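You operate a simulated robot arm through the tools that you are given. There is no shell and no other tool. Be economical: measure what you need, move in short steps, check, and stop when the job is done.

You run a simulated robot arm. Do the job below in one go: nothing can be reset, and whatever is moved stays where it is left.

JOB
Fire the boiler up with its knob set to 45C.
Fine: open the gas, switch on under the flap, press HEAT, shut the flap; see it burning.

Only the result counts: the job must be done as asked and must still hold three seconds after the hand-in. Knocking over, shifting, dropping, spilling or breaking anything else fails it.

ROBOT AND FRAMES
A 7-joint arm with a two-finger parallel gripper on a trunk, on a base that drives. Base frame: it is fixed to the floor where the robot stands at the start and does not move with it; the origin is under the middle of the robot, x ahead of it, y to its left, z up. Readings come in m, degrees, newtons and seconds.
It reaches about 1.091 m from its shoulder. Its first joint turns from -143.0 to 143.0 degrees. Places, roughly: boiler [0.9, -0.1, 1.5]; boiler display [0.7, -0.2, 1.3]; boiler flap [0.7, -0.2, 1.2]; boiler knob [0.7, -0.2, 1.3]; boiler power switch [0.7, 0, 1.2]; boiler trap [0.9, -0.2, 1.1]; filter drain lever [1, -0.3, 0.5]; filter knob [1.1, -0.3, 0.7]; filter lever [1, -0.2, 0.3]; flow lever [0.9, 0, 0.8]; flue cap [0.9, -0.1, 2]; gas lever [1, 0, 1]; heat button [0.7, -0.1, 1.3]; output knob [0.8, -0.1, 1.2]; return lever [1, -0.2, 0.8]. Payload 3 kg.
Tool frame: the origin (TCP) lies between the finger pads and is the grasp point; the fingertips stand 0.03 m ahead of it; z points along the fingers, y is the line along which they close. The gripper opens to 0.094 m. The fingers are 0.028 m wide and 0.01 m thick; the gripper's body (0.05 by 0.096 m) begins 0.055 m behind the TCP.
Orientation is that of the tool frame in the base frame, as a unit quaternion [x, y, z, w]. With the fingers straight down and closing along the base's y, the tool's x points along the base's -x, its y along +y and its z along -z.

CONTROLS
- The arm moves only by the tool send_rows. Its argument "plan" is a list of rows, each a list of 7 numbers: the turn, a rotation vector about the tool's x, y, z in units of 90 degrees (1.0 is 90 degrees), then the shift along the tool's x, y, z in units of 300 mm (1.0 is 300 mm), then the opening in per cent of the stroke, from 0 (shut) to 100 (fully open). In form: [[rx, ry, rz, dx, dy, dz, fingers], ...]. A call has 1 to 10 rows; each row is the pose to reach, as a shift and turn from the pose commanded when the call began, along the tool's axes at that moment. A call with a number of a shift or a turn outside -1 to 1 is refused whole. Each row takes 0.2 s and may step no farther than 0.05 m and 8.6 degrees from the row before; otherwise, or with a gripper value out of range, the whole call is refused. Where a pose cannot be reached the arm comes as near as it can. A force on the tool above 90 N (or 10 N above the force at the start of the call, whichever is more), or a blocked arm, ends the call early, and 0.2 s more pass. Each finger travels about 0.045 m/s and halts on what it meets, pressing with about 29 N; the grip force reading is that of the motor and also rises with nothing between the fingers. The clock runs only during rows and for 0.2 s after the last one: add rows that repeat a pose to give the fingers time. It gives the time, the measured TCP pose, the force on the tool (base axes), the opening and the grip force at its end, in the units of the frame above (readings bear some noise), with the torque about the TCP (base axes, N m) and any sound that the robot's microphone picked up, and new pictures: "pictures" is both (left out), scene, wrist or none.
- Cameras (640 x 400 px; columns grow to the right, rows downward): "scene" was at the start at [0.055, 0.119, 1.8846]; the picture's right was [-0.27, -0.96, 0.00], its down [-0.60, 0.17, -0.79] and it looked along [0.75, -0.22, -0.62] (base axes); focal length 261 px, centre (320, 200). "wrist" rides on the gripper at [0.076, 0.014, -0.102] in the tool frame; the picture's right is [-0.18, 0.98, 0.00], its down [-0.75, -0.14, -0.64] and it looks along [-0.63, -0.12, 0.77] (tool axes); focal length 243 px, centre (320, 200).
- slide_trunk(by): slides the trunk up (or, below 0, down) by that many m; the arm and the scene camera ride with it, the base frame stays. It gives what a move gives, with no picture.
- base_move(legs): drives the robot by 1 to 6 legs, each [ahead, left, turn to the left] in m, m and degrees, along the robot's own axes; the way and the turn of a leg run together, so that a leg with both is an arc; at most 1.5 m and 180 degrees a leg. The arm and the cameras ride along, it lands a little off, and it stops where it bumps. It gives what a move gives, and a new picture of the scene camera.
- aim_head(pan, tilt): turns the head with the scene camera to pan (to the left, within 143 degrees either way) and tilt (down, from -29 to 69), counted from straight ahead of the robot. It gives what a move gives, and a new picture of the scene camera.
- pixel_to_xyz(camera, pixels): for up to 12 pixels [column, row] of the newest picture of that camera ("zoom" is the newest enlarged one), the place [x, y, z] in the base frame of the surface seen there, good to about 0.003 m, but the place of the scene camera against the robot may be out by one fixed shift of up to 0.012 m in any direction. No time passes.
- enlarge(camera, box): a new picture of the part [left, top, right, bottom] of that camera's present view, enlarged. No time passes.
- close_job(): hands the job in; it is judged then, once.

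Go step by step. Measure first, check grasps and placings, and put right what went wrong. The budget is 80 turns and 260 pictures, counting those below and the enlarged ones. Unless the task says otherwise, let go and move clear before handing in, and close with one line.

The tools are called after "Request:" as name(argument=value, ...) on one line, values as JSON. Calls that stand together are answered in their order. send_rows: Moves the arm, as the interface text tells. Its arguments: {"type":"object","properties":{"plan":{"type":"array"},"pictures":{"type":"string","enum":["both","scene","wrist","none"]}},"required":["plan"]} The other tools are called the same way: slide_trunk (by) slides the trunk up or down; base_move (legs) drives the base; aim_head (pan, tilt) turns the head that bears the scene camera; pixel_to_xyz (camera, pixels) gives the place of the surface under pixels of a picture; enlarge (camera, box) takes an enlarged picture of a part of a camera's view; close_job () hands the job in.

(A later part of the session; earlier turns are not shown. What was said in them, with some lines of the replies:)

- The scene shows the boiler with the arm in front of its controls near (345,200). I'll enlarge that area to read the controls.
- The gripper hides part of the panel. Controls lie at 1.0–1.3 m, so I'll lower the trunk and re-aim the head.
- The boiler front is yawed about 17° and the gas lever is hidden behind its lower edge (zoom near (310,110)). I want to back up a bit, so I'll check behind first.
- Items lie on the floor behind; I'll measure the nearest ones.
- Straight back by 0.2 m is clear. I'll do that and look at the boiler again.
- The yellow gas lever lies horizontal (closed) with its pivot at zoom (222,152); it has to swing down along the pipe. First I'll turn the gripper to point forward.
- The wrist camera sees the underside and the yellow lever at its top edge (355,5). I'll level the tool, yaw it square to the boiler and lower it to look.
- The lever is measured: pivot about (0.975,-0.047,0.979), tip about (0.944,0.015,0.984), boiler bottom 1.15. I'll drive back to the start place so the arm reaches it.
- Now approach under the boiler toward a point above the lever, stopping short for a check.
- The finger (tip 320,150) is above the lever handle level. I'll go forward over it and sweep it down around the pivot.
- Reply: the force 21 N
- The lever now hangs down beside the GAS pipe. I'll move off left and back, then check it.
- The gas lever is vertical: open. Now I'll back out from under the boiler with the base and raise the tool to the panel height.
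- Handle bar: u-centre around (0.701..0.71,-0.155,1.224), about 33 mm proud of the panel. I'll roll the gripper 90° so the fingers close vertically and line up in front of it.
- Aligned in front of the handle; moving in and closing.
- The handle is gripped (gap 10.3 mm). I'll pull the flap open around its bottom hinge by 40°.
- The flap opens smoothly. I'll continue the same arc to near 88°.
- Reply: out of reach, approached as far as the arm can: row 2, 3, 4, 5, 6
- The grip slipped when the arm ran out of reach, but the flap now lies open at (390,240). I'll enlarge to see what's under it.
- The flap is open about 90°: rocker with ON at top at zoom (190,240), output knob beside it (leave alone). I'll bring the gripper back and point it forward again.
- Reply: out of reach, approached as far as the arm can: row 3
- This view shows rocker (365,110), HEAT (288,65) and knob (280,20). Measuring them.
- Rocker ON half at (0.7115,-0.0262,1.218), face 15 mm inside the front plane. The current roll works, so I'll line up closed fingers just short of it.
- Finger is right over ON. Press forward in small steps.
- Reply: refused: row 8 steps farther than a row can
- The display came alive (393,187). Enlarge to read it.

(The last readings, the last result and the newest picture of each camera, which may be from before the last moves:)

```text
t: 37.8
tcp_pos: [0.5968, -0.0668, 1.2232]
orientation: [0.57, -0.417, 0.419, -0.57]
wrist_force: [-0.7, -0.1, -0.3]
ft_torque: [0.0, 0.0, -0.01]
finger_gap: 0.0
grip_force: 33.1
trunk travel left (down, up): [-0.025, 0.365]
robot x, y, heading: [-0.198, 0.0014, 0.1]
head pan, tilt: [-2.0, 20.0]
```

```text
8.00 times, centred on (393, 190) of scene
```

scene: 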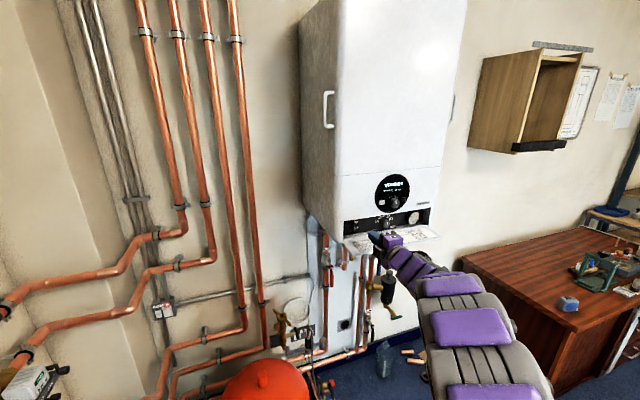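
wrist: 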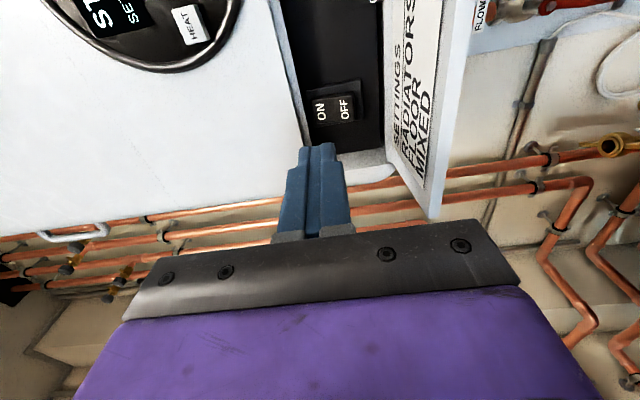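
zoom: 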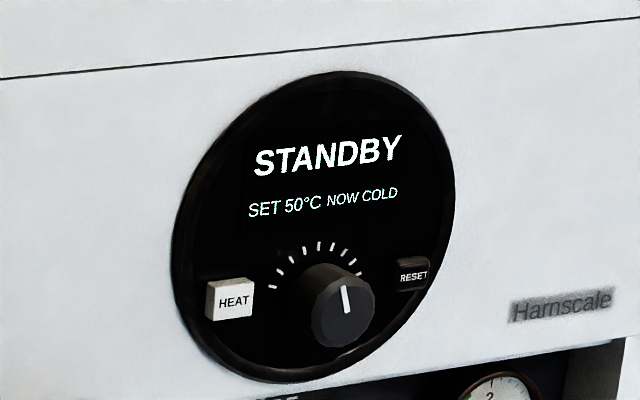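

STANDBY, SET 50 °C. Next the knob: move in front of it with open fingers (above/below) and measure it.

Request:
send_rows(plan=[[0, 0, 0, 0.1, -0.056, -0.07, 20], [0, 0, 0, 0.2, -0.112, -0.1, 40], [0, 0, 0, 0.3, -0.168, -0.1, 55], [0, 0, 0, 0.4, -0.223, -0.1, 55], [0, 0, 0, 0.4, -0.223, -0.1, 55]], pictures="wrist")

Request:
pixel_to_xyz(camera="scene", pixels=[[395, 203], [397, 202], [393, 201], [395, 200], [395, 206]])

```text
t: 39.0
tcp_pos: [0.6046, -0.1917, 1.291]
orientation: [-0.569, 0.418, -0.418, 0.571]
wrist_force: [-1.0, -0.4, 0.0]
ft_torque: [0.01, -0.02, 0.0]
finger_gap: 0.0519
grip_force: 0.0
trunk travel left (down, up): [-0.025, 0.365]
robot x, y, heading: [-0.1981, -0.0019, -0.1]
head pan, tilt: [-2.0, 20.0]
```

wrist: 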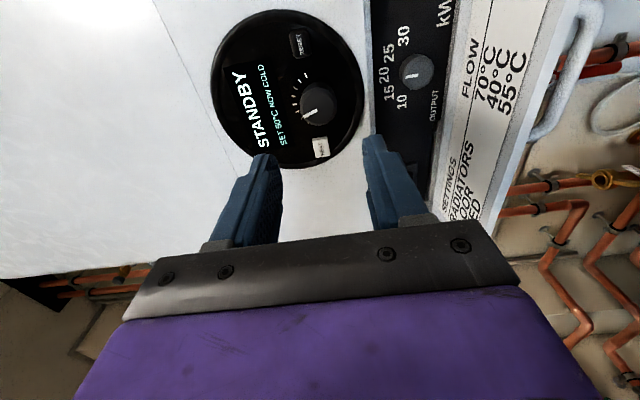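

```text
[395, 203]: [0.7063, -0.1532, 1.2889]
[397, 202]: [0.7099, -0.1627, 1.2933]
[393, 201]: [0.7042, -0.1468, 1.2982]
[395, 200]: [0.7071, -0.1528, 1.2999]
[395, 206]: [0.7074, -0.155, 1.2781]
```

Request:
pixel_to_xyz(camera="wrist", pixels=[[317, 108], [317, 92], [318, 122], [332, 106], [303, 112], [320, 149], [310, 103], [296, 145]])

Request:
enlarge(camera="wrist", box=[260, 60, 380, 170])

```text
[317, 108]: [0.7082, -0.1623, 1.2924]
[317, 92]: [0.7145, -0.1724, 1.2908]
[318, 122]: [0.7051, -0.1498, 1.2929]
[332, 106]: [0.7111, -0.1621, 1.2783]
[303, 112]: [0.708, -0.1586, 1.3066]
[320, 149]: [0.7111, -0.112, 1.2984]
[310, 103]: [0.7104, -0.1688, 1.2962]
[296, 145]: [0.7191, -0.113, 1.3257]
```

```text
3.64 times, centred on (320, 115) of wrist
```

zoom: 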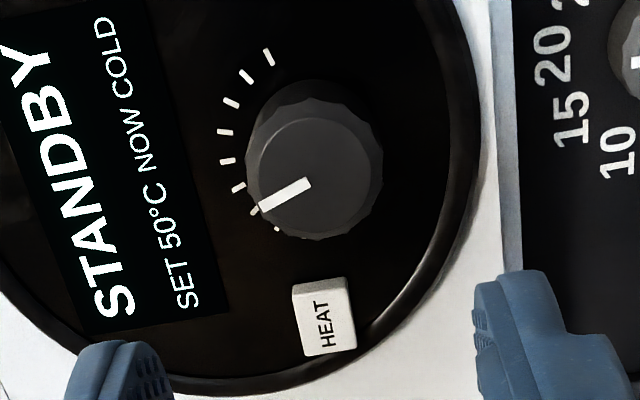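

Knob centred at about (0.7085,-0.160,1.292), already aligned. Move in and grip it.

Request:
send_rows(plan=[[0, 0, 0, 0, -0.003, 0.11, 55], [0, 0, 0, 0, -0.003, 0.22, 55], [0, 0, 0, 0, -0.003, 0.315, 55], [0, 0, 0, 0, -0.003, 0.315, 0], [0, 0, 0, 0, -0.003, 0.315, 0], [0, 0, 0, 0, -0.003, 0.315, 0]])

```text
t: 40.4
tcp_pos: [0.6947, -0.1618, 1.2923]
orientation: [-0.569, 0.418, -0.419, 0.571]
wrist_force: [2.9, -1.2, 5.6]
ft_torque: [-0.12, 0.27, -0.64]
finger_gap: 0.0326
grip_force: 45.6
trunk travel left (down, up): [-0.025, 0.365]
robot x, y, heading: [-0.1989, -0.0005, 0.0]
head pan, tilt: [-2.0, 20.0]
```

scene: 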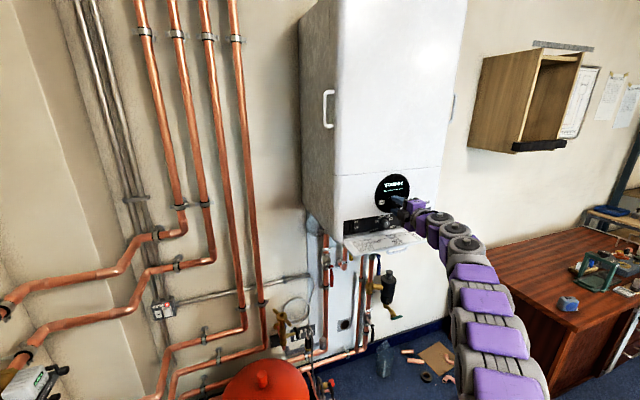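
wrist: 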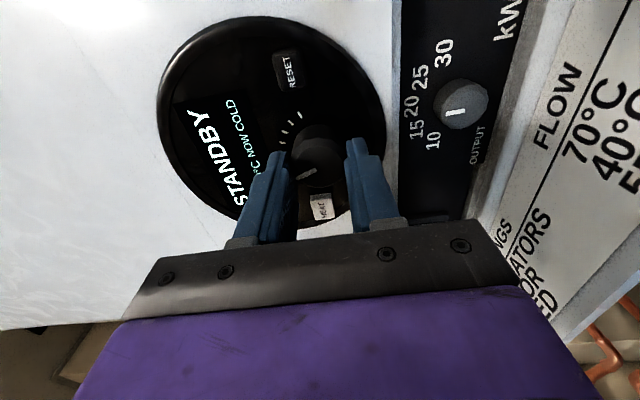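

Knob gripped (32.6 mm). Turn it about 15° counter-clockwise and read.

Request:
send_rows(plan=[[0, 0, -0.06, 0, 0, 0, 0], [0, 0, -0.12, 0, 0, 0, 0], [0, 0, -0.17, 0, 0, 0, 0]], pictures="scene")

Request:
enlarge(camera="scene", box=[363, 165, 423, 215])

```text
t: 41.2
tcp_pos: [0.695, -0.1622, 1.2906]
orientation: [0.62, -0.339, 0.49, -0.51]
wrist_force: [-5.2, -0.8, 0.0]
ft_torque: [0.14, -0.49, -0.41]
finger_gap: 0.0324
grip_force: 45.6
trunk travel left (down, up): [-0.025, 0.365]
robot x, y, heading: [-0.201, 0.0025, -0.2]
head pan, tilt: [-2.0, 20.0]
```

scene: 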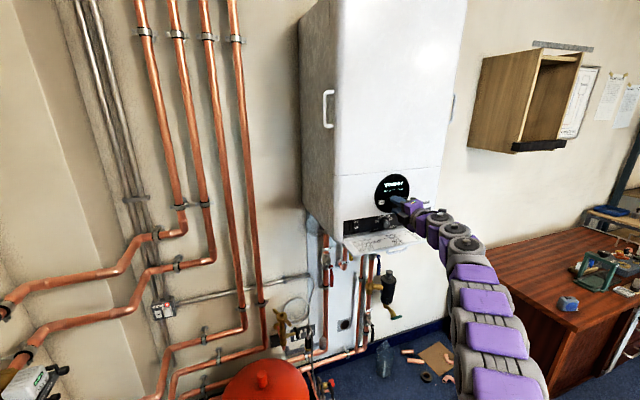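

```text
8.00 times, centred on (393, 190) of scene
```

zoom: 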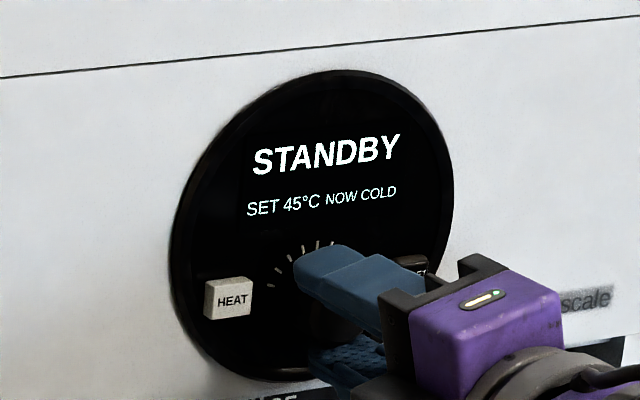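

SET 45 °C. Release the knob, back off and re-read.

Request:
send_rows(plan=[[0, 0, 0, 0, 0, 0, 50], [0, 0, 0, 0, 0, 0, 50], [0, 0, 0, 0, 0, -0.1, 50], [0, 0, 0.06, 0, 0, -0.25, 50], [0, 0, 0.12, 0, 0, -0.35, 0], [0, 0, 0.17, 0, 0, -0.35, 0], [0, 0, 0.17, 0, 0, -0.35, 0]])

Request:
enlarge(camera="scene", box=[363, 165, 423, 215])

Request:
enlarge(camera="wrist", box=[200, 0, 380, 170])

```text
t: 42.8
tcp_pos: [0.5933, -0.1945, 1.2909]
orientation: [-0.569, 0.419, -0.419, 0.57]
wrist_force: [-0.1, 0.3, 0.3]
ft_torque: [0.01, -0.02, 0.0]
finger_gap: 0.0
grip_force: 20.5
trunk travel left (down, up): [-0.025, 0.365]
robot x, y, heading: [-0.1973, 0.0024, -0.0]
head pan, tilt: [-2.0, 20.0]
```

scene: 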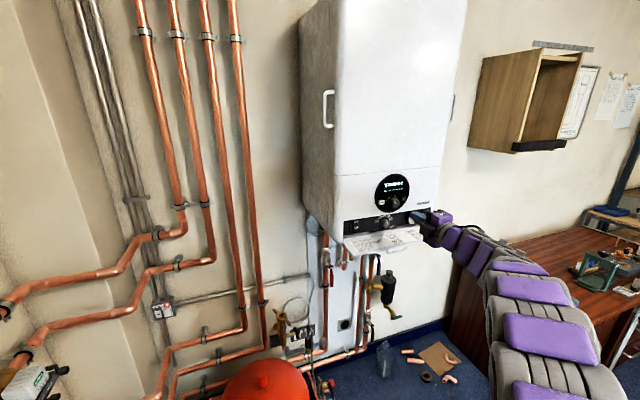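
wrist: 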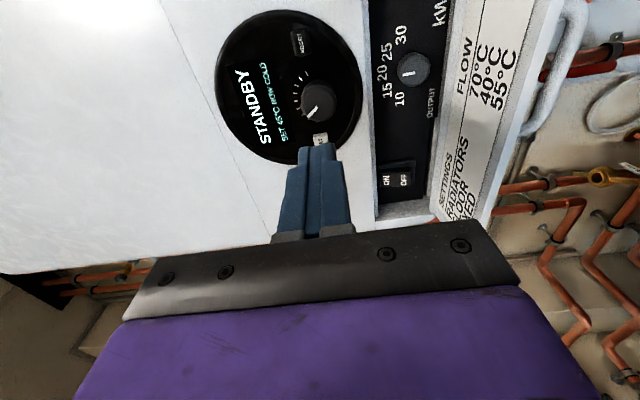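

```text
8.00 times, centred on (393, 190) of scene
```

zoom: 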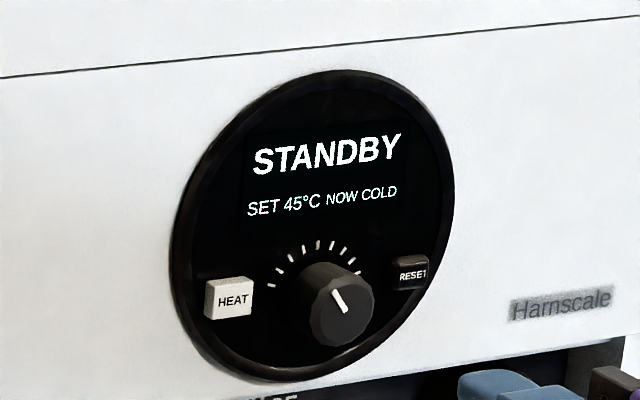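

```text
2.35 times, centred on (290, 85) of wrist
```

zoom: 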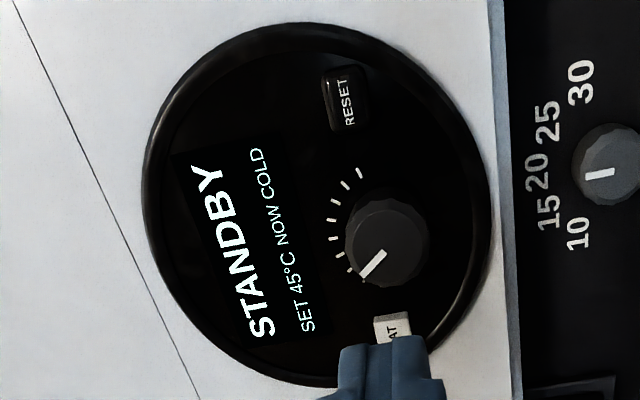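

45 °C holds. Now press HEAT at (0.711,-0.112,1.2985) with closed fingers.

Request:
send_rows(plan=[[0, 0, 0, -0.078, -0.012, 0.1, 0], [0, 0, 0, -0.155, -0.025, 0.2, 0], [0, 0, 0, -0.155, -0.025, 0.32, 0], [0, 0, 0, -0.155, -0.025, 0.355, 0], [0, 0, 0, -0.155, -0.025, 0.365, 0], [0, 0, 0, -0.155, -0.025, 0.372, 0], [0, 0, 0, -0.155, -0.025, 0.3, 0], [0, 0, 0, -0.155, -0.025, 0.2, 0], [0, 0, 0, -0.1, -0.025, 0.1, 0]])

Request:
enlarge(camera="scene", box=[363, 165, 423, 215])

```text
t: 44.8
tcp_pos: [0.613, -0.1576, 1.2989]
orientation: [-0.569, 0.419, -0.419, 0.571]
wrist_force: [-0.2, -0.5, -0.6]
ft_torque: [0.01, -0.01, 0.04]
finger_gap: 0.0
grip_force: 29.0
trunk travel left (down, up): [-0.025, 0.365]
robot x, y, heading: [-0.1977, -0.0059, 0.2]
head pan, tilt: [-2.0, 20.0]
heard: click
```

scene: 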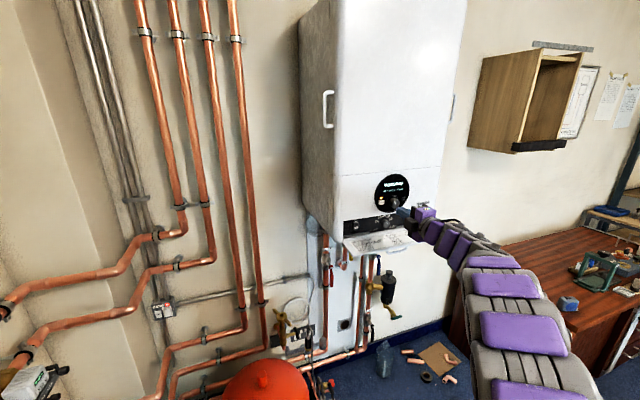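
wrist: 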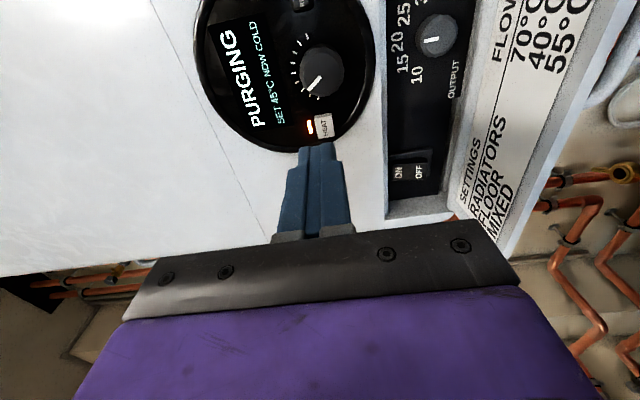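

```text
8.00 times, centred on (393, 190) of scene
```

zoom: 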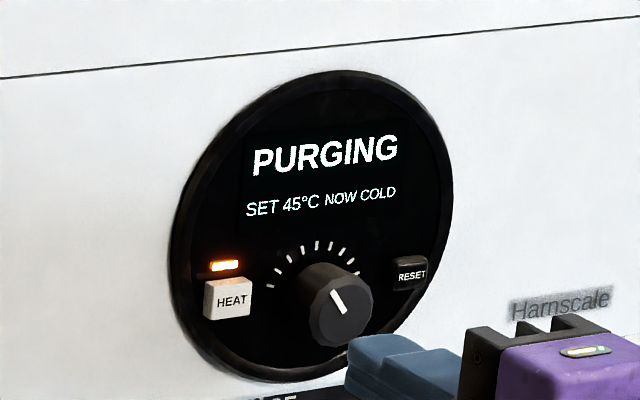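

PURGING with SET 45 °C and HEAT lamp lit. Now the flap: back away, go down below it, left of its handle.

Request:
send_rows(plan=[[0, 0, 0, 0, 0, -0.16, 0], [0, 0, 0, -0.03, 0, -0.325, 0], [0, 0, 0, -0.06, 0.133, -0.325, 0], [0, 0, 0, -0.09, 0.266, -0.325, 0], [0, 0, 0, -0.12, 0.4, -0.325, 0], [0, 0, 0, -0.15, 0.533, -0.325, 0], [0, 0, 0, -0.18, 0.663, -0.325, 0]])

Request:
enlarge(camera="scene", box=[325, 165, 445, 265])

```text
refused: row 2 steps farther than a row can; nothing moved
```

```text
4.00 times, centred on (385, 215) of scene
```

zoom: 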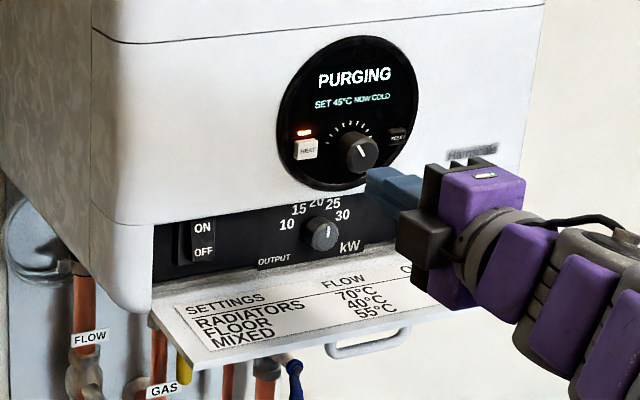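

Request:
send_rows(plan=[[0, 0, 0, 0, 0, -0.11, 0], [0, 0, 0, -0.02, 0, -0.22, 0], [0, 0, 0, -0.04, 0.02, -0.325, 0], [0, 0, 0, -0.07, 0.15, -0.325, 0], [0, 0, 0, -0.1, 0.28, -0.325, 0], [0, 0, 0, -0.13, 0.41, -0.325, 0], [0, 0, 0, -0.16, 0.54, -0.325, 0], [0, 0, 0, -0.18, 0.663, -0.325, 0]])

```text
t: 46.6
tcp_pos: [0.5061, -0.1337, 1.0968]
orientation: [-0.569, 0.419, -0.419, 0.57]
wrist_force: [-0.4, -0.2, -0.7]
ft_torque: [0.01, 0.0, -0.04]
finger_gap: 0.0
grip_force: 29.0
trunk travel left (down, up): [-0.025, 0.365]
robot x, y, heading: [-0.2008, 0.0008, 0.1]
head pan, tilt: [-2.0, 20.0]
```

scene: 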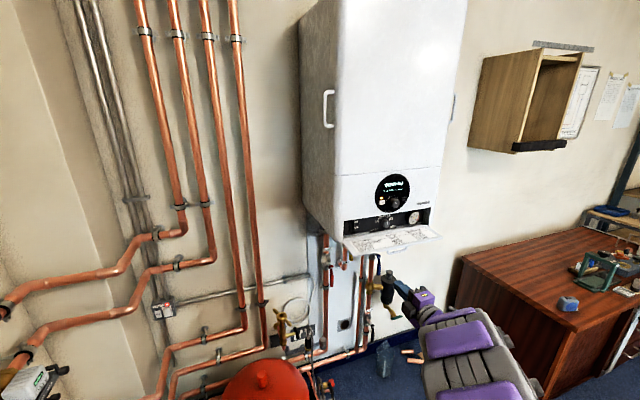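
wrist: 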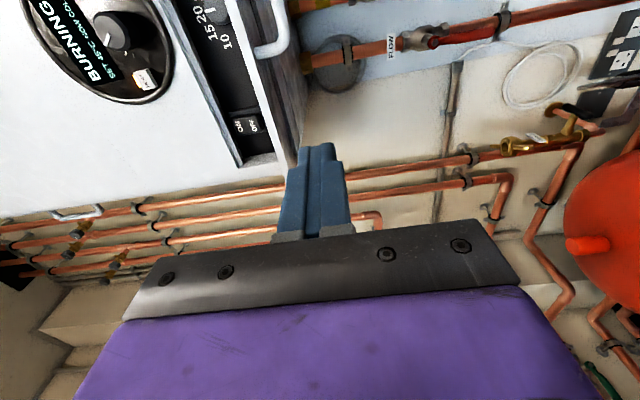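

Display reads BURNING. Measuring the flap edge and underside in the wrist view.

Request:
pixel_to_xyz(camera="wrist", pixels=[[272, 48], [285, 25], [280, 80], [290, 120], [297, 110], [297, 80], [295, 145], [268, 110], [262, 90]])

Request:
enlarge(camera="wrist", box=[220, 0, 340, 170])

```text
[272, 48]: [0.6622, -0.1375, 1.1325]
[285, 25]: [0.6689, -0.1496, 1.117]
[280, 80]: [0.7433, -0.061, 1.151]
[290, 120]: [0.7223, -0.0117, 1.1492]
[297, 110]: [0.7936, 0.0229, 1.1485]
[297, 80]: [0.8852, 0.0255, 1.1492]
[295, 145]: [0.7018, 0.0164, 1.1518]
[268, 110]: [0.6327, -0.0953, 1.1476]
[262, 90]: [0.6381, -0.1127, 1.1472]
```

```text
2.35 times, centred on (280, 85) of wrist
```

zoom: 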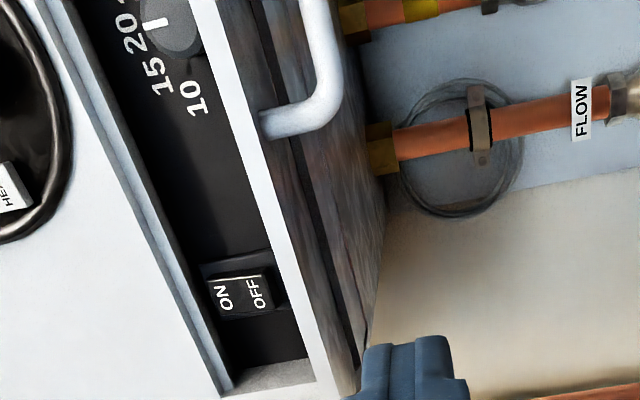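

Flap edge lies at z 1.147; I'll go under it and swing it up and shut.

Request:
send_rows(plan=[[0, 0, 0, 0, -0.02, 0.14, 0], [0, 0, 0, 0, -0.04, 0.28, 0], [0, 0, 0, 0, -0.061, 0.4, 0], [0, 0, 0, 0, -0.134, 0.414, 0], [0, 0, 0, 0, -0.187, 0.421, 0], [0, 0, 0, 0, -0.234, 0.441, 0], [0, 0, 0, 0, -0.276, 0.473, 0], [0, 0, 0, 0, -0.307, 0.514, 0], [0, 0, 0, 0, -0.327, 0.563, 0], [0, 0, 0, 0, -0.336, 0.614, 0]])

```text
t: 48.8
tcp_pos: [0.6807, -0.0792, 1.2016]
orientation: [-0.57, 0.418, -0.419, 0.57]
wrist_force: [-0.2, -0.2, 0.5]
ft_torque: [0.0, 0.04, 0.0]
finger_gap: 0.0002
grip_force: 28.8
trunk travel left (down, up): [-0.025, 0.365]
robot x, y, heading: [-0.2011, -0.0043, -0.2]
head pan, tilt: [-2.0, 20.0]
```

scene: 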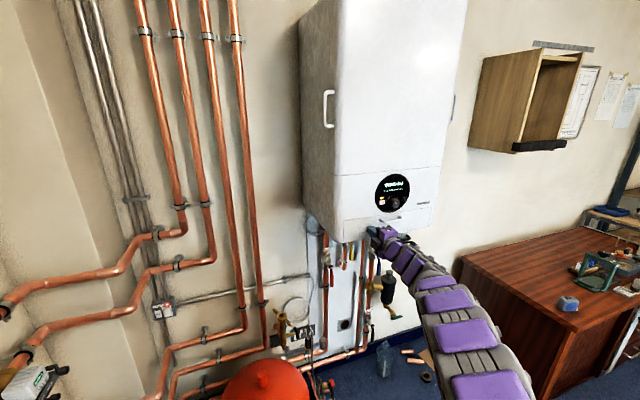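
wrist: 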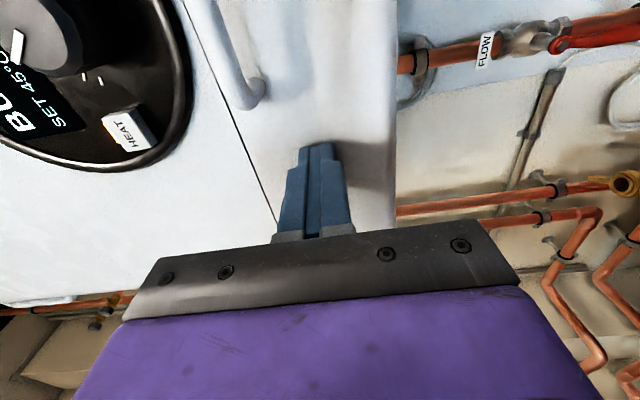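

The flap appears shut flush (seam line at (240,130)). A last light push, then back away and inspect.

Request:
send_rows(plan=[[0, 0, 0, 0, 0, 0.012, 0], [0, 0, 0, 0, 0, 0.02, 0], [0, 0, 0, 0, 0, 0.02, 0], [0, 0, 0, 0, 0, -0.12, 0], [0, 0, 0, 0.0, 0.05, -0.27, 0], [0, 0, 0, 0, 0.1, -0.42, 0], [0, 0, 0, 0.0, 0.15, -0.57, 0], [0, 0, 0, 0, 0.2, -0.67, 0]])

Request:
enlarge(camera="scene", box=[325, 165, 445, 265])

Request:
enlarge(camera="wrist", box=[180, 0, 420, 170])

```text
t: 50.6
tcp_pos: [0.4891, -0.1405, 1.1405]
orientation: [-0.569, 0.418, -0.42, 0.57]
wrist_force: [0.1, -0.1, 1.0]
ft_torque: [0.02, 0.04, -0.02]
finger_gap: 0.0003
grip_force: 28.8
trunk travel left (down, up): [-0.025, 0.365]
robot x, y, heading: [-0.1965, -0.0005, -0.1]
head pan, tilt: [-2.0, 20.0]
```

scene: 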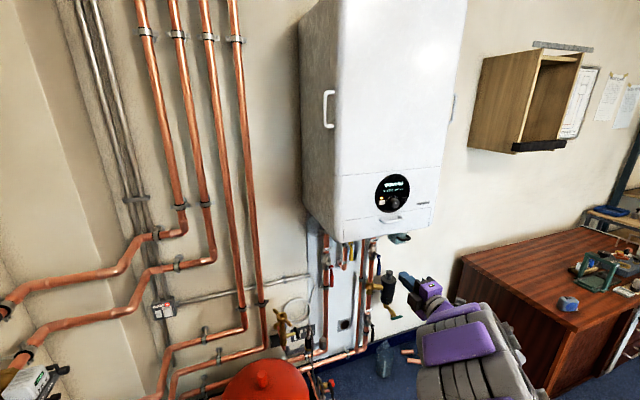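
wrist: 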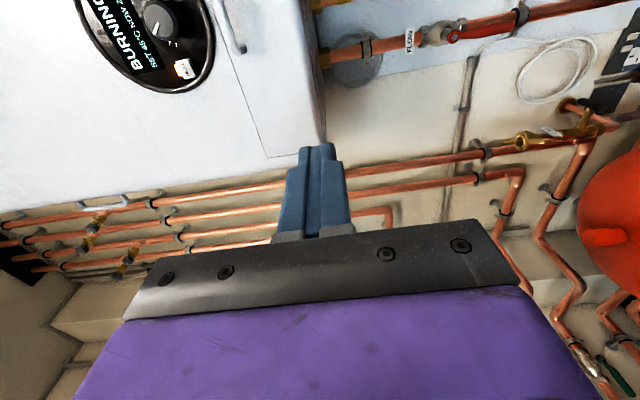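

```text
4.00 times, centred on (385, 215) of scene
```

zoom: 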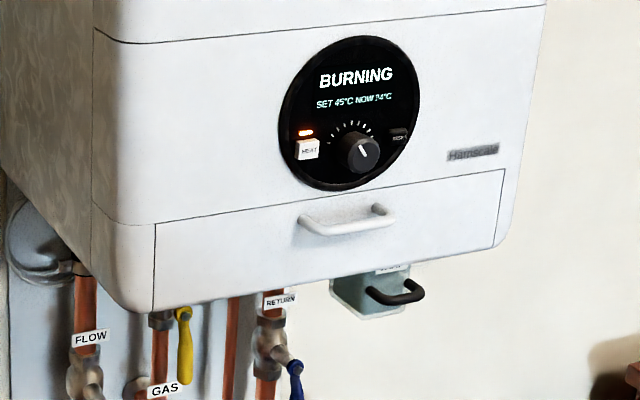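

```text
2.35 times, centred on (300, 85) of wrist
```

zoom: 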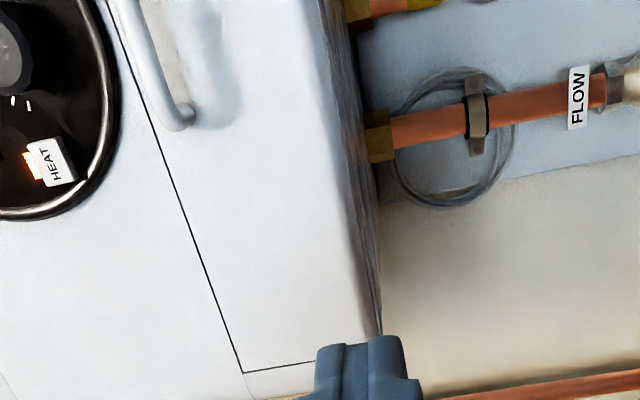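

BURNING, SET 45 °C, flap flush, gas lever down. I'll wait a couple of seconds to see the flame holds.

Request:
send_rows(plan=[[0, 0, 0, 0, 0, 0, 0], [0, 0, 0, 0, 0, 0, 0], [0, 0, 0, 0, 0, 0, 0], [0, 0, 0, 0, 0, 0, 0], [0, 0, 0, 0, 0, 0, 0], [0, 0, 0, 0, 0, 0, 0], [0, 0, 0, 0, 0, 0, 0], [0, 0, 0, 0, 0, 0, 0], [0, 0, 0, 0, 0, 0, 0], [0, 0, 0, 0, 0, 0, 0]], pictures="scene")

Request:
enlarge(camera="scene", box=[363, 165, 443, 235])

```text
t: 52.8
tcp_pos: [0.4892, -0.1399, 1.1403]
orientation: [-0.57, 0.418, -0.419, 0.571]
wrist_force: [-0.3, 0.4, 1.1]
ft_torque: [0.0, 0.02, -0.02]
finger_gap: 0.0001
grip_force: 28.9
trunk travel left (down, up): [-0.025, 0.365]
robot x, y, heading: [-0.2008, 0.0002, -0.1]
head pan, tilt: [-2.0, 20.0]
```

scene: 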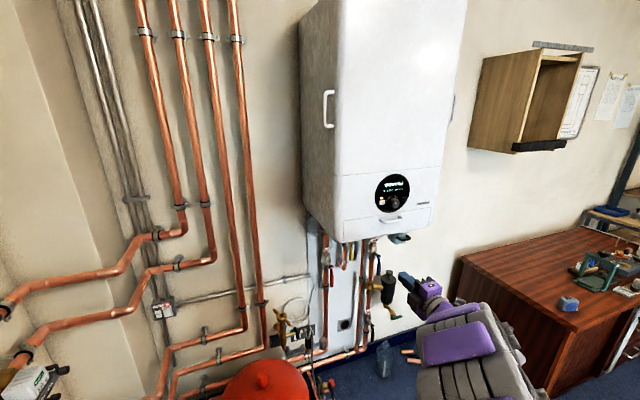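

```text
5.71 times, centred on (403, 200) of scene
```

zoom: 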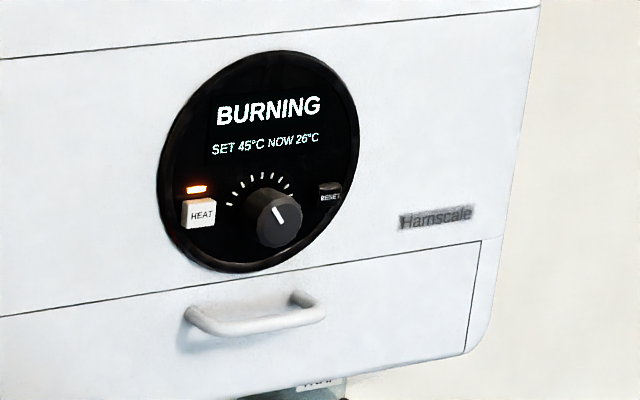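

The display still reads BURNING, SET 45 °C, NOW 26 °C and rising, and the flap is shut with the arm clear. Handing in.

Request:
close_job()

```text
The job is handed in.
```

The boiler is burning with its knob set to 45 °C; the gas is open, the power is on, and the flap is shut.
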